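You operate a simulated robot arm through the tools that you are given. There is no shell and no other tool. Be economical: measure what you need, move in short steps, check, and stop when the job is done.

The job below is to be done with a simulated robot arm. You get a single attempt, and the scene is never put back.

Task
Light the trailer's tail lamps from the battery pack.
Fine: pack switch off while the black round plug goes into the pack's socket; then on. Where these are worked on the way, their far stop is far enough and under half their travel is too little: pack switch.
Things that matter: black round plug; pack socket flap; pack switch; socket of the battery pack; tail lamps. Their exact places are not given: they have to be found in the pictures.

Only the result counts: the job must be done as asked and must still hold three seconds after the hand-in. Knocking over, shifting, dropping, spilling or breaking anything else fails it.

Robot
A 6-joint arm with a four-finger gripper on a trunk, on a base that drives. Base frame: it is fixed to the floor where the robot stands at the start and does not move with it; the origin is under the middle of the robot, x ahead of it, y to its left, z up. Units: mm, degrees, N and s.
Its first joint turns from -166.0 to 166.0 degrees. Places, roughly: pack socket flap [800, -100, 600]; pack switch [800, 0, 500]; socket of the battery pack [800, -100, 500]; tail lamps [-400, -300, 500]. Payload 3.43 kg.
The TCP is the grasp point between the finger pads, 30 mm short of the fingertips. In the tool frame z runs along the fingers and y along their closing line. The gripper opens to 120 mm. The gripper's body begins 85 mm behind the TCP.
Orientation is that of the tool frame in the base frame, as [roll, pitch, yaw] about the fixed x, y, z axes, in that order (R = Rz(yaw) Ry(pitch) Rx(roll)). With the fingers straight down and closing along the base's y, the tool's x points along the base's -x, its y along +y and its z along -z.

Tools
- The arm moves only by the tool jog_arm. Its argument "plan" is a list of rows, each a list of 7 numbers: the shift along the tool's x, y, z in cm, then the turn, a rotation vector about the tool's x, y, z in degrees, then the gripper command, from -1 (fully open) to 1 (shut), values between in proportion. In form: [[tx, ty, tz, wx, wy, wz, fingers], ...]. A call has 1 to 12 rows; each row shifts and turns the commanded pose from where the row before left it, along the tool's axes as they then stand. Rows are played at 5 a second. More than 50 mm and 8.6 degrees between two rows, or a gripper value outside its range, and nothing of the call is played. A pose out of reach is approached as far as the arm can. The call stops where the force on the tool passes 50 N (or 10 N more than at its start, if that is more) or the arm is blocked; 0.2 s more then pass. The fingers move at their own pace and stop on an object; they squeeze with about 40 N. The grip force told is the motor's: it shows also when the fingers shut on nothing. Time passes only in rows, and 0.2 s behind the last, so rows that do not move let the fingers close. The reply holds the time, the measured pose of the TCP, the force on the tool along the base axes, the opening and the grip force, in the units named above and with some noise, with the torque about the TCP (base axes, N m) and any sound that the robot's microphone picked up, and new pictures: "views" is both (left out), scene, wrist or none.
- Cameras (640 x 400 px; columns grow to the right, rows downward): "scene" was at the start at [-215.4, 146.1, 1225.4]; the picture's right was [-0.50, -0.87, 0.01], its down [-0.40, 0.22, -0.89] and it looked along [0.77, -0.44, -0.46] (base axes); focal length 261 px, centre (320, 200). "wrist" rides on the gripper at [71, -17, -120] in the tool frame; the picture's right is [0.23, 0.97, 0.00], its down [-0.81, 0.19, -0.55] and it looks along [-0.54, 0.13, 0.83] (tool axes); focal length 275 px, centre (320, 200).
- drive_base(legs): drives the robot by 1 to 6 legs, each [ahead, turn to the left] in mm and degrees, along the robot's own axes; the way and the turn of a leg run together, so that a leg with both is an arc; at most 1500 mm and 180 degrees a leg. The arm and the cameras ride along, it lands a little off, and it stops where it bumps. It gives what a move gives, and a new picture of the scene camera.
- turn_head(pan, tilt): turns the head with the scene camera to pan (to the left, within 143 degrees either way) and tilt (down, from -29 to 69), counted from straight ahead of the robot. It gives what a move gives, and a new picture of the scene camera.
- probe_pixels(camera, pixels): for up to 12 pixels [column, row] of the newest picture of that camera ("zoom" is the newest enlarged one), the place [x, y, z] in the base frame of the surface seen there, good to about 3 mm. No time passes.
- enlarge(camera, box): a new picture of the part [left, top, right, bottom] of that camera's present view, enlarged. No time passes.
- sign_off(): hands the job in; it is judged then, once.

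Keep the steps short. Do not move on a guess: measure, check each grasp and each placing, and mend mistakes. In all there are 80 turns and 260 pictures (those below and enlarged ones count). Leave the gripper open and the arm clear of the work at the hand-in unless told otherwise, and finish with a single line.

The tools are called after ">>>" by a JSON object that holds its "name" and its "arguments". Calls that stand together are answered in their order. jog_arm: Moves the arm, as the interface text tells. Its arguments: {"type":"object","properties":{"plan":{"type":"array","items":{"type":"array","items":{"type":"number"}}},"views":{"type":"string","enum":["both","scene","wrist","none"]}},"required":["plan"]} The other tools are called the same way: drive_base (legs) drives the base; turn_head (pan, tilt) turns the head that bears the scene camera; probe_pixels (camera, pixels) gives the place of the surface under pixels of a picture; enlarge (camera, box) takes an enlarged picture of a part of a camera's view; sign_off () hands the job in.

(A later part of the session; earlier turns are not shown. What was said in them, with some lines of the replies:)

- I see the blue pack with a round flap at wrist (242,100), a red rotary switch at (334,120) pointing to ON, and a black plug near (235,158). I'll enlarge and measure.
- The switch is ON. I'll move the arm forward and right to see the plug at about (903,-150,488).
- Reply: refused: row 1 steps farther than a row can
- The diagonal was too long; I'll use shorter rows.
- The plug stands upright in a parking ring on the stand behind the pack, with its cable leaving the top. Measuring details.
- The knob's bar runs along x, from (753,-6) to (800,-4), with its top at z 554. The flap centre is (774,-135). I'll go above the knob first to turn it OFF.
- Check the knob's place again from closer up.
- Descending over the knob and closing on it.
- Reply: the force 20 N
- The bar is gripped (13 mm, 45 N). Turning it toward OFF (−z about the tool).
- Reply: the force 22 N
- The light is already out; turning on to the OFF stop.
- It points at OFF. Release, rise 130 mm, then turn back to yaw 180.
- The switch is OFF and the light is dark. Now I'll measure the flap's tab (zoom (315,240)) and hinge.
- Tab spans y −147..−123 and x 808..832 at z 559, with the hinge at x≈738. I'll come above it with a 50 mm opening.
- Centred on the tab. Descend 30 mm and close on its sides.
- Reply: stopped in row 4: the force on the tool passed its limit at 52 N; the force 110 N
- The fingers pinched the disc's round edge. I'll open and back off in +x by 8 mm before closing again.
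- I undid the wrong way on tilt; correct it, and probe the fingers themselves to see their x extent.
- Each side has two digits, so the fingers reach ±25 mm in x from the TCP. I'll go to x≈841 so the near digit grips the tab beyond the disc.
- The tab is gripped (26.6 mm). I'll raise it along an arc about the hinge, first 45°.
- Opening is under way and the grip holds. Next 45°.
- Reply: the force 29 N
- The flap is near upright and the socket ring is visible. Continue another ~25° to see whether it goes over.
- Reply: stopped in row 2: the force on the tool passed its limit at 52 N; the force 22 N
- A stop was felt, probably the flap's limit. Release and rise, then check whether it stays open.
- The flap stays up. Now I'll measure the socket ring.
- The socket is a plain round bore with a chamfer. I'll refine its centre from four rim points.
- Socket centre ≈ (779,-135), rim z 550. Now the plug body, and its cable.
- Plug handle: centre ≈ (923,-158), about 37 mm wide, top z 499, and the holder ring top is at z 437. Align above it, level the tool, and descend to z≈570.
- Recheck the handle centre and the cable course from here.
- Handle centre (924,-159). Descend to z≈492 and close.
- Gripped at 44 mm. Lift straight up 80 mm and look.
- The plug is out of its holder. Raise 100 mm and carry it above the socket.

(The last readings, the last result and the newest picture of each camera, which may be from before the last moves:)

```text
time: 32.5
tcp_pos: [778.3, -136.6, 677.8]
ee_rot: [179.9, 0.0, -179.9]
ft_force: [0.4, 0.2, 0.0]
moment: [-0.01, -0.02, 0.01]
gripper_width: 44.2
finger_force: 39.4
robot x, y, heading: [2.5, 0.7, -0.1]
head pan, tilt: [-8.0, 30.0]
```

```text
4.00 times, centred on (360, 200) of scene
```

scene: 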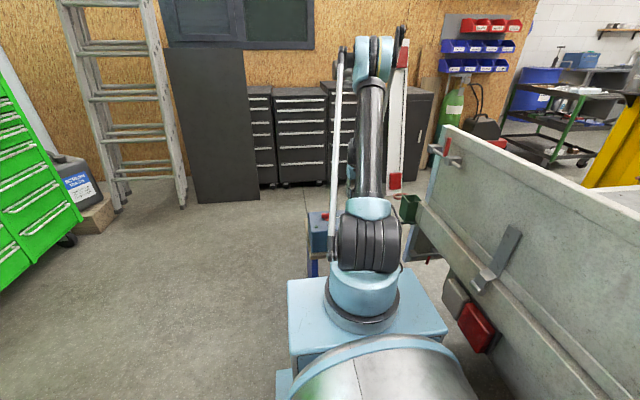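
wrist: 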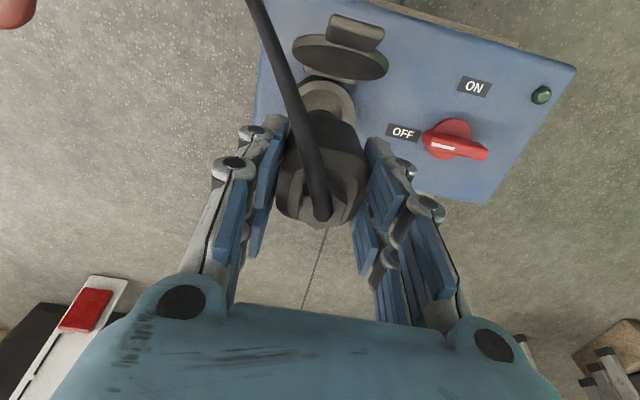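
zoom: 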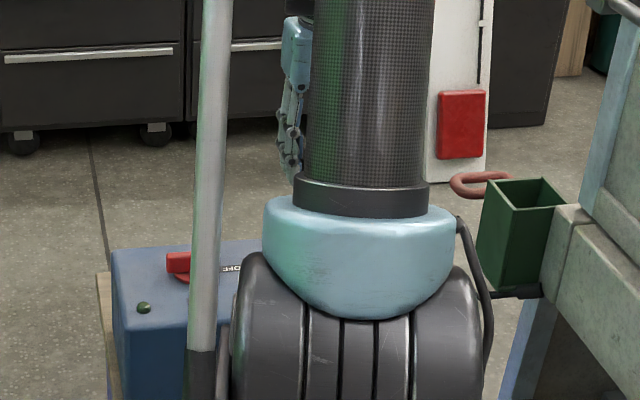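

Both are visible together. Measure the plug in hand and the rim in one picture.

>>> {"name": "probe_pixels", "arguments": {"camera": "wrist", "pixels": [[320, 222], [290, 190], [352, 200], [322, 205], [318, 120], [280, 205], [355, 205], [340, 125]]}}

>>> {"name": "jog_arm", "arguments": {"plan": [[0, 0, 3, 0, 0, 0, 0.8], [0, 0, 0, 0, 0, 0, 0.8], [0, 0, 0, 0, 0, 0, 0.8]], "views": "wrist"}}

>>> {"name": "enlarge", "arguments": {"camera": "wrist", "box": [260, 60, 400, 160]}}

```text
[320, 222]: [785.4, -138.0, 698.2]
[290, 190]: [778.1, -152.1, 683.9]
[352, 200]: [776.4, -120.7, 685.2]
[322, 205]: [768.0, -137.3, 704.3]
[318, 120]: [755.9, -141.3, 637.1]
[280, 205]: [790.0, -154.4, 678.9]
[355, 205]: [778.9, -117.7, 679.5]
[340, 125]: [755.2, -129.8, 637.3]
```

```text
time: 33.3
tcp_pos: [780.0, -135.1, 647.3]
ee_rot: [179.8, 0.0, -179.9]
ft_force: [-0.1, 0.2, -0.7]
moment: [0.0, 0.01, 0.0]
gripper_width: 43.9
finger_force: 40.2
robot x, y, heading: [0.6, 0.5, 0.2]
head pan, tilt: [-8.0, 30.0]
```

wrist: 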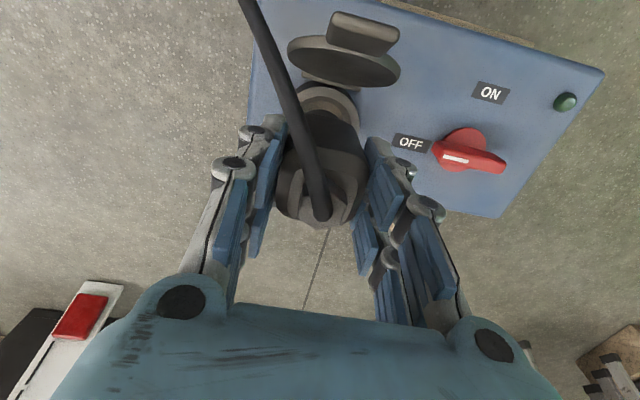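

```text
4.00 times, centred on (330, 110) of wrist
```

zoom: 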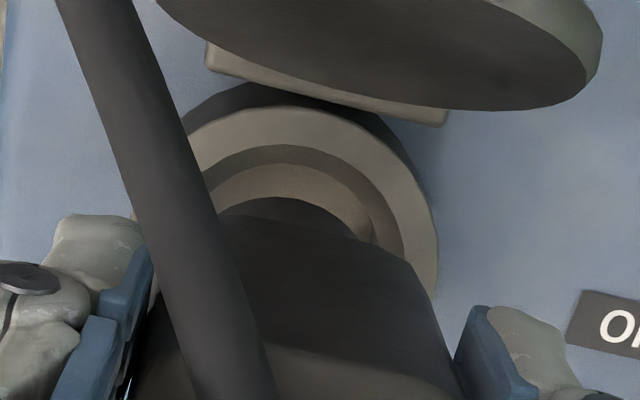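

Aligned within measurement. Lower in small steps while watching the force.

>>> {"name": "jog_arm", "arguments": {"plan": [[0, 0, 0.6, 0, 0, 0, 0.8], [0, 0, 0.6, 0, 0, 0, 0.8], [0, 0, 0.5, 0, 0, 0, 0.8], [0, 0, 0.4, 0, 0, 0, 0.8], [0, 0, 0, 0, 0, 0, 0.8]], "views": "wrist"}}

>>> {"name": "enlarge", "arguments": {"camera": "wrist", "box": [260, 60, 400, 160]}}

```text
time: 34.5
tcp_pos: [778.6, -136.3, 626.2]
ee_rot: [179.8, 0.0, -180.0]
ft_force: [-0.6, 0.2, -1.0]
moment: [-0.03, -0.03, 0.02]
gripper_width: 43.8
finger_force: 40.1
robot x, y, heading: [2.5, -0.8, 0.0]
head pan, tilt: [-8.0, 30.0]
```

wrist: 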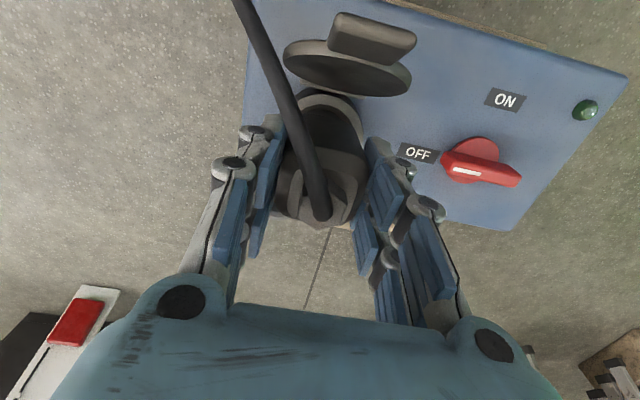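

```text
4.00 times, centred on (330, 110) of wrist
```

zoom: 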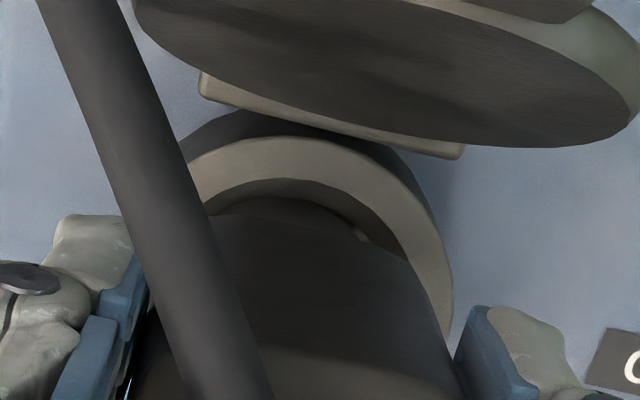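

Still no contact; the tip is at the chamfer. Continue down.

>>> {"name": "jog_arm", "arguments": {"plan": [[0, 0, 0.4, 0, 0, 0, 0.8], [0, 0, 0.4, 0, 0, 0, 0.8], [0, 0, 0.4, 0, 0, 0, 0.8], [0, 0, 0.4, 0, 0, 0, 0.8], [0, 0, 0, 0, 0, 0, 0.8]], "views": "wrist"}}

>>> {"name": "enlarge", "arguments": {"camera": "wrist", "box": [260, 60, 400, 160]}}

```text
time: 35.7
tcp_pos: [779.5, -136.3, 610.3]
ee_rot: [179.8, 0.0, -179.9]
ft_force: [16.0, 16.9, 6.2]
moment: [1.06, -1.11, 0.01]
gripper_width: 44.1
finger_force: 40.2
robot x, y, heading: [0.7, 2.9, -0.2]
head pan, tilt: [-8.0, 30.0]
```

wrist: 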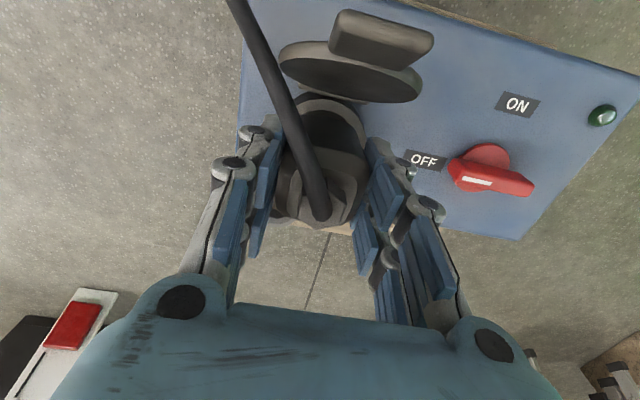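

```text
4.00 times, centred on (330, 110) of wrist
```

zoom: 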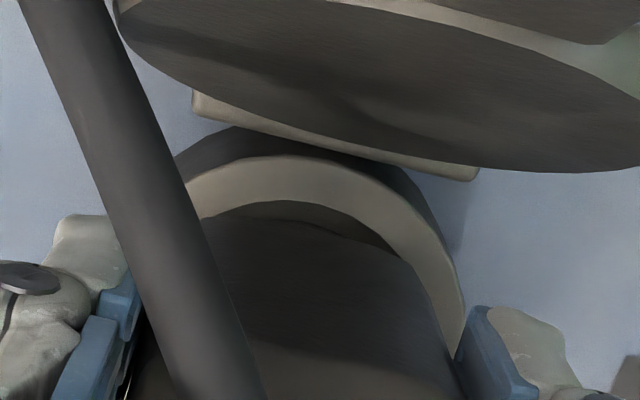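

The plug is in the bore with a side load (+16,+17 N); shift 1.5 mm that way to relieve it, then continue.

>>> {"name": "jog_arm", "arguments": {"plan": [[-0.12, 0.12, 0, 0, 0, 0, 0.8], [0, 0, 0, 0, 0, 0, 0.8]], "views": "none"}}

```text
time: 36.3
tcp_pos: [780.1, -136.2, 610.7]
ee_rot: [180.0, 0.0, -179.9]
ft_force: [-0.1, 1.2, -1.2]
moment: [0.01, 0.01, -0.01]
gripper_width: 43.9
finger_force: 40.2
robot x, y, heading: [1.4, -1.8, -0.0]
head pan, tilt: [-8.0, 30.0]
```

Load gone. Push on down.

>>> {"name": "jog_arm", "arguments": {"plan": [[0, 0, 0.3, 0, 0, 0, 0.8], [0, 0, 0.3, 0, 0, 0, 0.8], [0, 0, 0.3, 0, 0, 0, 0.8], [0, 0, 0.3, 0, 0, 0, 0.8], [0, 0, 0, 0, 0, 0, 0.8]], "views": "wrist"}}

>>> {"name": "enlarge", "arguments": {"camera": "wrist", "box": [260, 60, 400, 160]}}

```text
time: 37.5
tcp_pos: [780.6, -134.4, 599.1]
ee_rot: [179.8, 0.0, -179.9]
ft_force: [-1.2, -3.3, 37.4]
moment: [-0.11, 0.1, -0.01]
gripper_width: 43.9
finger_force: 39.8
robot x, y, heading: [-0.5, -0.5, -0.0]
head pan, tilt: [-8.0, 30.0]
```

wrist: 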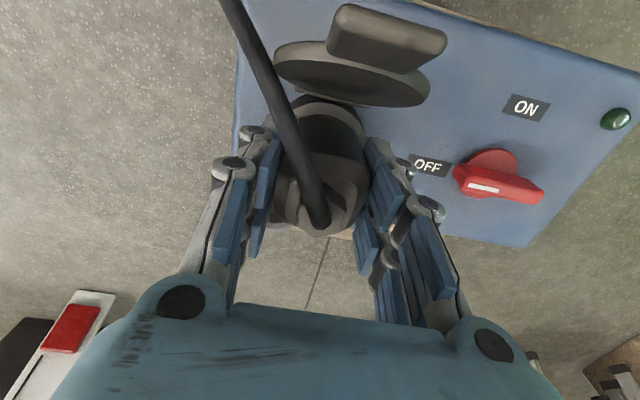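

```text
4.00 times, centred on (330, 110) of wrist
```

zoom: 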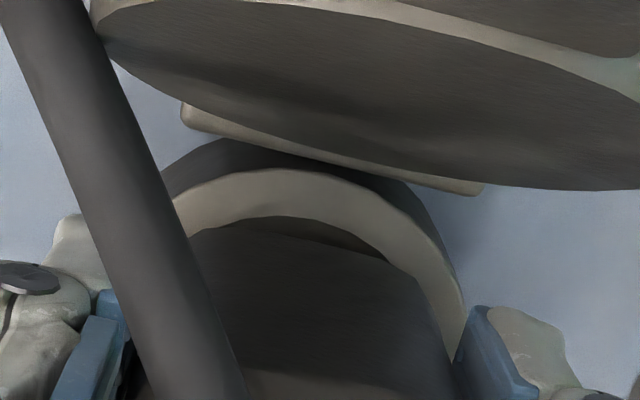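

There is 37 N of resistance, and the plug may have slid up in the hand a little. Measure the plug height against the rim.

>>> {"name": "probe_pixels", "arguments": {"camera": "zoom", "pixels": [[270, 180], [440, 300], [350, 240], [300, 235], [250, 260], [320, 330], [400, 290], [300, 375]]}}

>>> {"name": "probe_pixels", "arguments": {"camera": "wrist", "pixels": [[300, 195], [350, 205], [325, 235], [345, 215], [310, 215], [320, 150], [320, 125]]}}

>>> {"name": "enlarge", "arguments": {"camera": "wrist", "box": [240, 80, 400, 260]}}

```text
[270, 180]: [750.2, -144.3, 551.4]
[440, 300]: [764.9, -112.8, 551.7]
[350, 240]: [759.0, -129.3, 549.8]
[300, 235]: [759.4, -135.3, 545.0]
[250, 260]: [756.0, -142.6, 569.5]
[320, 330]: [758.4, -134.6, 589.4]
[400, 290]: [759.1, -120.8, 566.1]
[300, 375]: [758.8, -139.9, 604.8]
```

```text
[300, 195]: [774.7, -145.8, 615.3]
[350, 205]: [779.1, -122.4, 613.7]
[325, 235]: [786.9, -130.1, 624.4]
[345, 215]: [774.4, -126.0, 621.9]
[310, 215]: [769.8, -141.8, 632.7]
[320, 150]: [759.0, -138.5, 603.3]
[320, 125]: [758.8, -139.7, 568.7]
```

```text
2.22 times, centred on (320, 170) of wrist
```

zoom: 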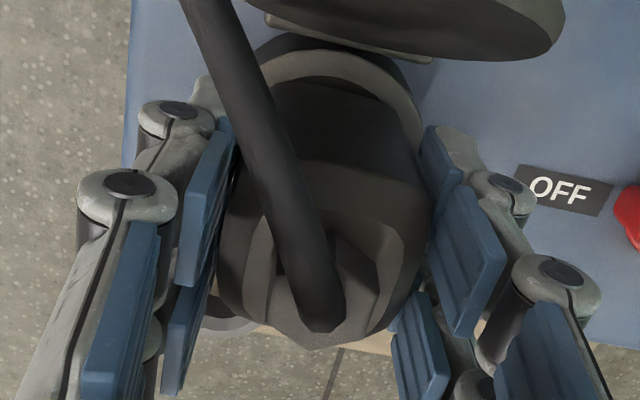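

The handle top sits ~61 mm above the rim, as it did in its holder, so it's likely seated. Press further to confirm.

>>> {"name": "jog_arm", "arguments": {"plan": [[0, 0, 0.2, 0, 0, 0, 1], [0, 0, 0.2, 0, 0, 0, 1], [0, 0, 0.2, 0, 0, 0, 1], [0, 0, 0, 0, 0, 0, 1]], "views": "wrist"}}

>>> {"name": "enlarge", "arguments": {"camera": "wrist", "box": [240, 80, 400, 260]}}

```text
time: 38.5
tcp_pos: [779.7, -135.7, 592.0]
ee_rot: [179.8, 0.2, -179.9]
ft_force: [2.0, -3.4, 37.2]
moment: [-0.19, -0.08, 0.0]
gripper_width: 44.5
finger_force: 40.3
robot x, y, heading: [-0.1, 2.1, 0.1]
head pan, tilt: [-8.0, 30.0]
```

wrist: 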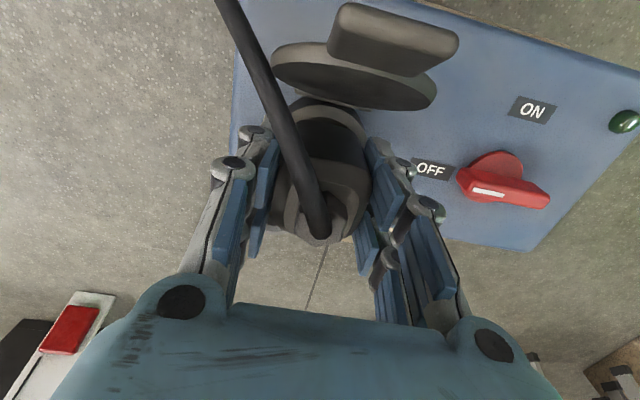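

```text
2.22 times, centred on (320, 170) of wrist
```

zoom: 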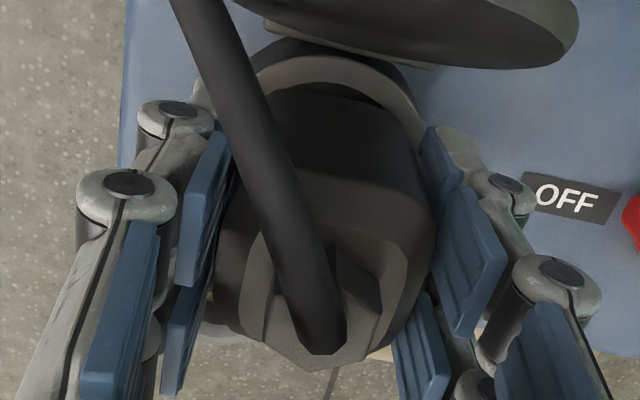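

The hand slides down the plug at 37 N: it's against a stop or tight friction. Check its height again.

>>> {"name": "probe_pixels", "arguments": {"camera": "zoom", "pixels": [[340, 215], [390, 260], [320, 355], [250, 240], [270, 320], [330, 90], [330, 63], [330, 150], [370, 330], [395, 320]]}}

```text
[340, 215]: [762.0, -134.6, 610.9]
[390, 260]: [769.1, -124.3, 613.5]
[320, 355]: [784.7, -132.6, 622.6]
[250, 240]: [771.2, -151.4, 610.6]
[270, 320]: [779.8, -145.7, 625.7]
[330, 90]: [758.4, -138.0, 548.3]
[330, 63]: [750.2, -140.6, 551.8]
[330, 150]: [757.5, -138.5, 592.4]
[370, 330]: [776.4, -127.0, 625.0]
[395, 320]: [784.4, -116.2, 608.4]
```

Height unchanged (611 handle, 624 nut), matching its fully seated height in the holder. Release and rise.

>>> {"name": "jog_arm", "arguments": {"plan": [[0, 0, 0, 0, 0, 0, 0.2], [0, 0, 0, 0, 0, 0, -0.2], [0, 0, 0, 0, 0, 0, -0.3], [0, 0, -3, 0, 0, 0, -0.3], [0, 0, -4.5, 0, 0, 0, -0.3], [0, 0, -4.5, 0, 0, 0, -0.3], [0, 0, 0, 0, 0, 0, -0.3]], "views": "wrist"}}

>>> {"name": "enlarge", "arguments": {"camera": "wrist", "box": [240, 40, 400, 200]}}

```text
time: 40.1
tcp_pos: [780.8, -135.5, 714.3]
ee_rot: [179.8, 0.1, -179.9]
ft_force: [0.2, -0.4, -1.1]
moment: [0.01, -0.02, 0.01]
gripper_width: 78.0
finger_force: 0.0
robot x, y, heading: [2.8, 0.5, 0.1]
head pan, tilt: [-8.0, 30.0]
```

wrist: 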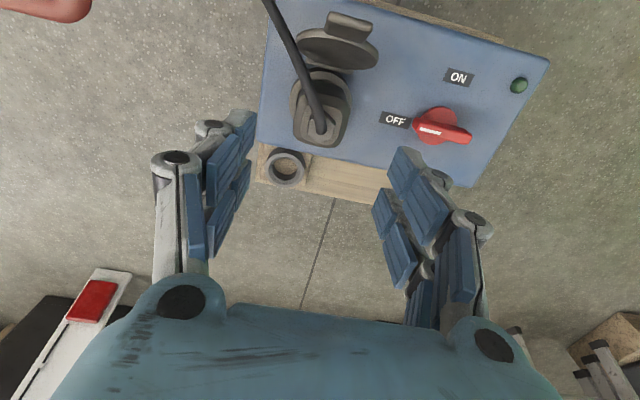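

```text
2.50 times, centred on (320, 120) of wrist
```

zoom: 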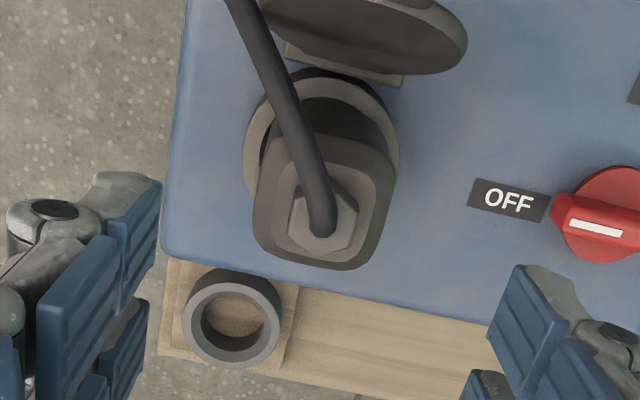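

The plug stands by itself in the socket. Check height and upright, then go to the knob.

>>> {"name": "probe_pixels", "arguments": {"camera": "zoom", "pixels": [[270, 190], [380, 190], [325, 262], [330, 140], [260, 240], [372, 240], [275, 90], [390, 110], [570, 205], [640, 205]]}}

>>> {"name": "jog_arm", "arguments": {"plan": [[0, 4.5, 0, 0, 0, -8, 0], [0, 4.5, 0, 0, 0, -8, 0], [0, 0, 0, 0, 0, -8, 0], [0, 0, 0, 0, 0, -8, 0], [0, 0, 0, 0, 0, -8, 0], [0, 0, 0, 0, 0, -8, 0], [0, 0, 0, 0, 0, -8, 0], [0, 0, 0, 0, 0, -8, 0], [0, 0, 0, 0, 0, -8, 0], [0, 0, 0, 0, 0, -8, 0], [0, 0, 0, 0, 0, -8, 0], [0, 0, 0, 0, 0, -2, 0]], "views": "wrist"}}

```text
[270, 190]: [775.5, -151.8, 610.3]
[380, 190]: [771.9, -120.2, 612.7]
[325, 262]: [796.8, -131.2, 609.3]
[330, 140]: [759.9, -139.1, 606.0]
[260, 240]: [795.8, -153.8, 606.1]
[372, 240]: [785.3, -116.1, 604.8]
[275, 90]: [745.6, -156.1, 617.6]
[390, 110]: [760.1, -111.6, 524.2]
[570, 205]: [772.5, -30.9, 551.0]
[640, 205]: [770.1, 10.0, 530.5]
```

```text
time: 42.7
tcp_pos: [773.0, -45.3, 712.6]
ee_rot: [-180.0, 0.2, -89.8]
ft_force: [-0.3, 0.4, 0.4]
moment: [-0.01, -0.03, 0.0]
gripper_width: 59.8
finger_force: 0.0
robot x, y, heading: [3.0, 0.4, 0.2]
head pan, tilt: [-8.0, 30.0]
```

wrist: 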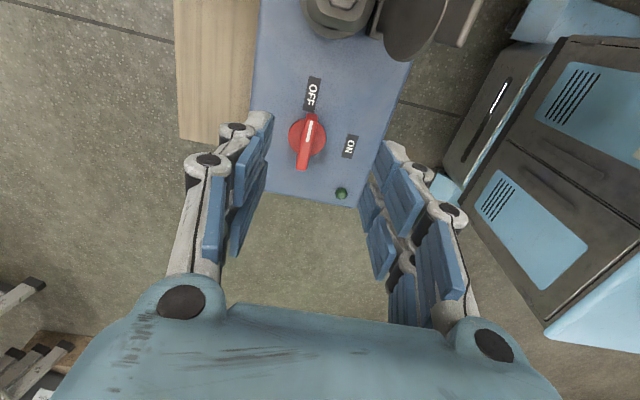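

Plug unchanged at 611. Centre on the knob, descend and grip it as before.

>>> {"name": "jog_arm", "arguments": {"plan": [[-4.45, -0.37, 0, 0, 0, 0, 0], [0, 0, 4.5, 0, 0, 0, 0], [0, 0, 4.5, 0, 0, 0, 0], [0, 0, 3, 0, 0, 0, 0], [0, 0, 2.5, 0, 0, 0, 0], [0, 0, 0, 0, 0, 0, 0], [0, 0, 0, 0, 0, 0, 0.5], [0, 0, 0, 0, 0, 0, 1], [0, 0, 0, 0, 0, 0, 1], [0, 0, 0, 0, 0, 0, 1]], "views": "wrist"}}

```text
time: 44.9
tcp_pos: [778.7, 0.2, 567.4]
ee_rot: [-179.9, 0.3, -89.9]
ft_force: [28.3, 0.7, 3.1]
moment: [0.01, -0.84, -0.1]
gripper_width: 12.7
finger_force: 44.8
robot x, y, heading: [-0.9, 0.8, -0.0]
head pan, tilt: [-8.0, 30.0]
```

wrist: 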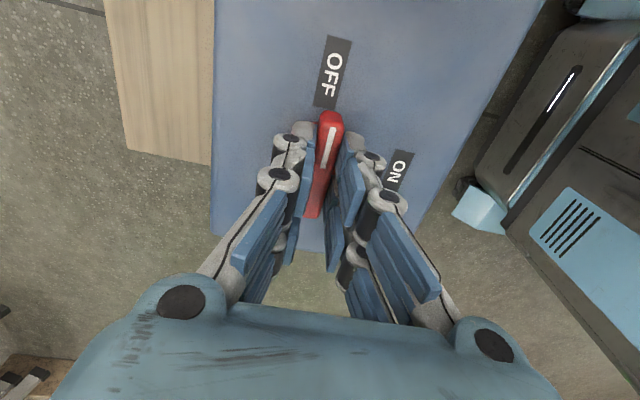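

Gripped at 12.7 mm with a 28 N side load; shift 1.5 mm to relieve it and turn toward ON.

>>> {"name": "jog_arm", "arguments": {"plan": [[0, -0.15, 0, 0, 0, 0, 1], [0, 0, 0, 0, 0, 7.5, 1], [0, 0, 0, 0, 0, 7.5, 1], [0, 0, 0, 0, 0, 7.5, 1], [0, 0, 0, 0, 0, 7.5, 1], [0, 0, 0, 0, 0, 7.5, 1], [0, 0, 0, 0, 0, 7.5, 1], [0, 0, 0, 0, 0, 0, 1]], "views": "wrist"}}

```text
time: 46.7
tcp_pos: [778.7, 0.4, 568.4]
ee_rot: [179.8, 0.1, -134.8]
ft_force: [-3.3, 24.8, -34.2]
moment: [0.9, -0.26, -0.04]
gripper_width: 12.8
finger_force: 45.1
robot x, y, heading: [-0.6, -0.9, 0.0]
head pan, tilt: [-8.0, 30.0]
```

wrist: 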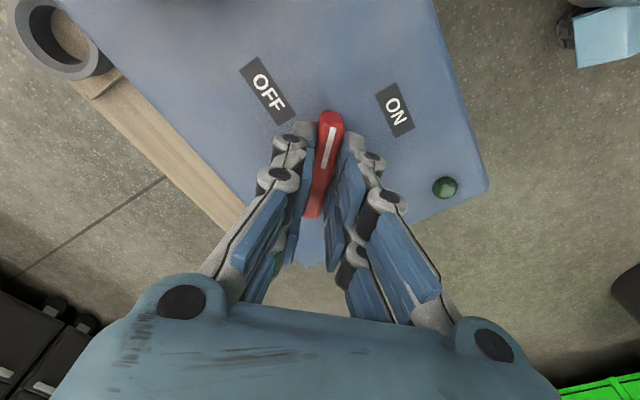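

Relieve the load (1 mm +y, 1 mm down) and turn the rest of the way.

>>> {"name": "jog_arm", "arguments": {"plan": [[-0.07, 0.07, 0.1, 0, 0, 0, 1], [0, 0, 0, 0, 0, 7.5, 1], [0, 0, 0, 0, 0, 7.5, 1], [0, 0, 0, 0, 0, 7.5, 1], [0, 0, 0, 0, 0, 7.5, 1], [0, 0, 0, 0, 0, 7.5, 1], [0, 0, 0, 0, 0, 7.5, 1], [0, 0, 0, 0, 0, 0, 1]], "views": "wrist"}}

```text
time: 48.5
tcp_pos: [778.7, 0.2, 567.5]
ee_rot: [179.8, 0.0, -179.9]
ft_force: [0.9, 1.8, 16.9]
moment: [0.0, -0.31, -0.01]
gripper_width: 12.9
finger_force: 44.6
robot x, y, heading: [-3.9, -0.1, -0.0]
head pan, tilt: [-8.0, 30.0]
```

wrist: 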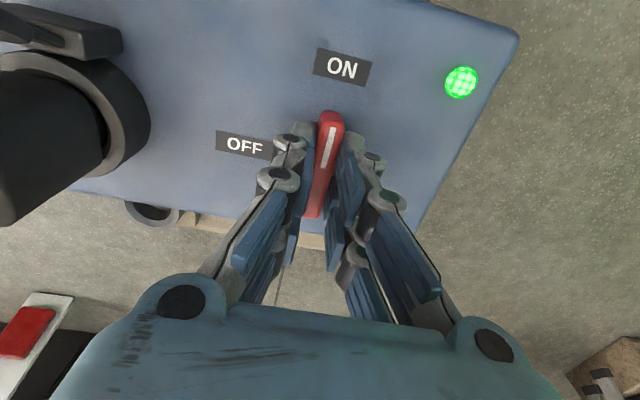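

The switch is ON and green. Release, rise clear, and turn the head to the tail lamps.

>>> {"name": "jog_arm", "arguments": {"plan": [[0, 0, 0, 0, 0, 0, 0.4], [0, 0, 0, 0, 0, 0, 0.2], [0, 0, -4.5, 0, 0, 0, 0], [0, 0, -4.5, 0, 0, 0, -0.5], [0, 0, -4.5, 0, 0, 0, -1], [0, 0, -4.5, 0, 0, 0, -1], [0, 0, 0, 0, 0, 0, -1]], "views": "wrist"}}

>>> {"name": "turn_head", "arguments": {"pan": -105, "tilt": 45}}

```text
time: 50.1
tcp_pos: [779.7, -0.6, 745.3]
ee_rot: [179.8, 0.0, -179.8]
ft_force: [-0.7, 0.5, -1.1]
moment: [-0.01, -0.05, 0.05]
gripper_width: 119.8
finger_force: 0.0
robot x, y, heading: [-0.7, -0.4, 0.1]
head pan, tilt: [-8.0, 30.0]
```

wrist: 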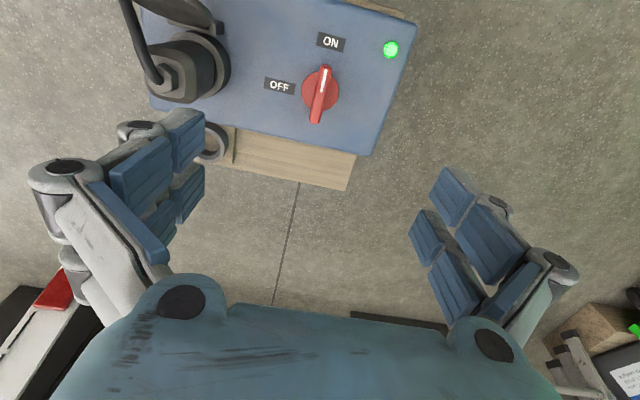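

```text
time: 51.9
tcp_pos: [779.3, -0.8, 746.5]
ee_rot: [179.7, 0.0, -179.9]
ft_force: [0.7, -0.6, 0.4]
moment: [-0.01, -0.04, -0.04]
gripper_width: 119.9
finger_force: 0.0
robot x, y, heading: [0.5, 0.3, -0.0]
head pan, tilt: [-105.0, 45.0]
```

scene: 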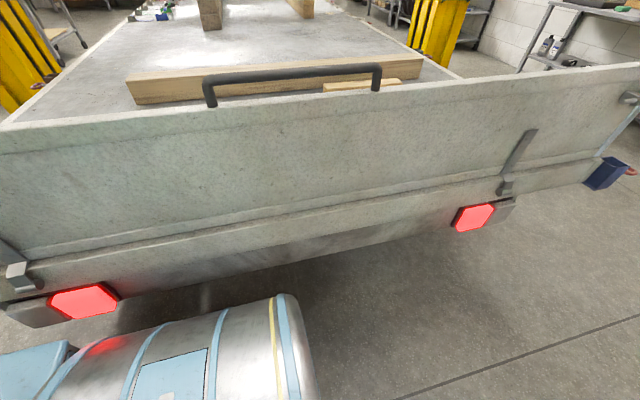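

Both tail lamps glow red, at scene pixels (85,300) and (474,217). The plug is seated, the switch is ON, and the gripper is open and clear, so I'm handing in.

>>> {"name": "sign_off", "arguments": {}}

```text
The job is handed in.
```

The trailer's tail lamps are lit from the battery pack: the black plug went into the pack socket with the switch off, and the switch was then turned on.
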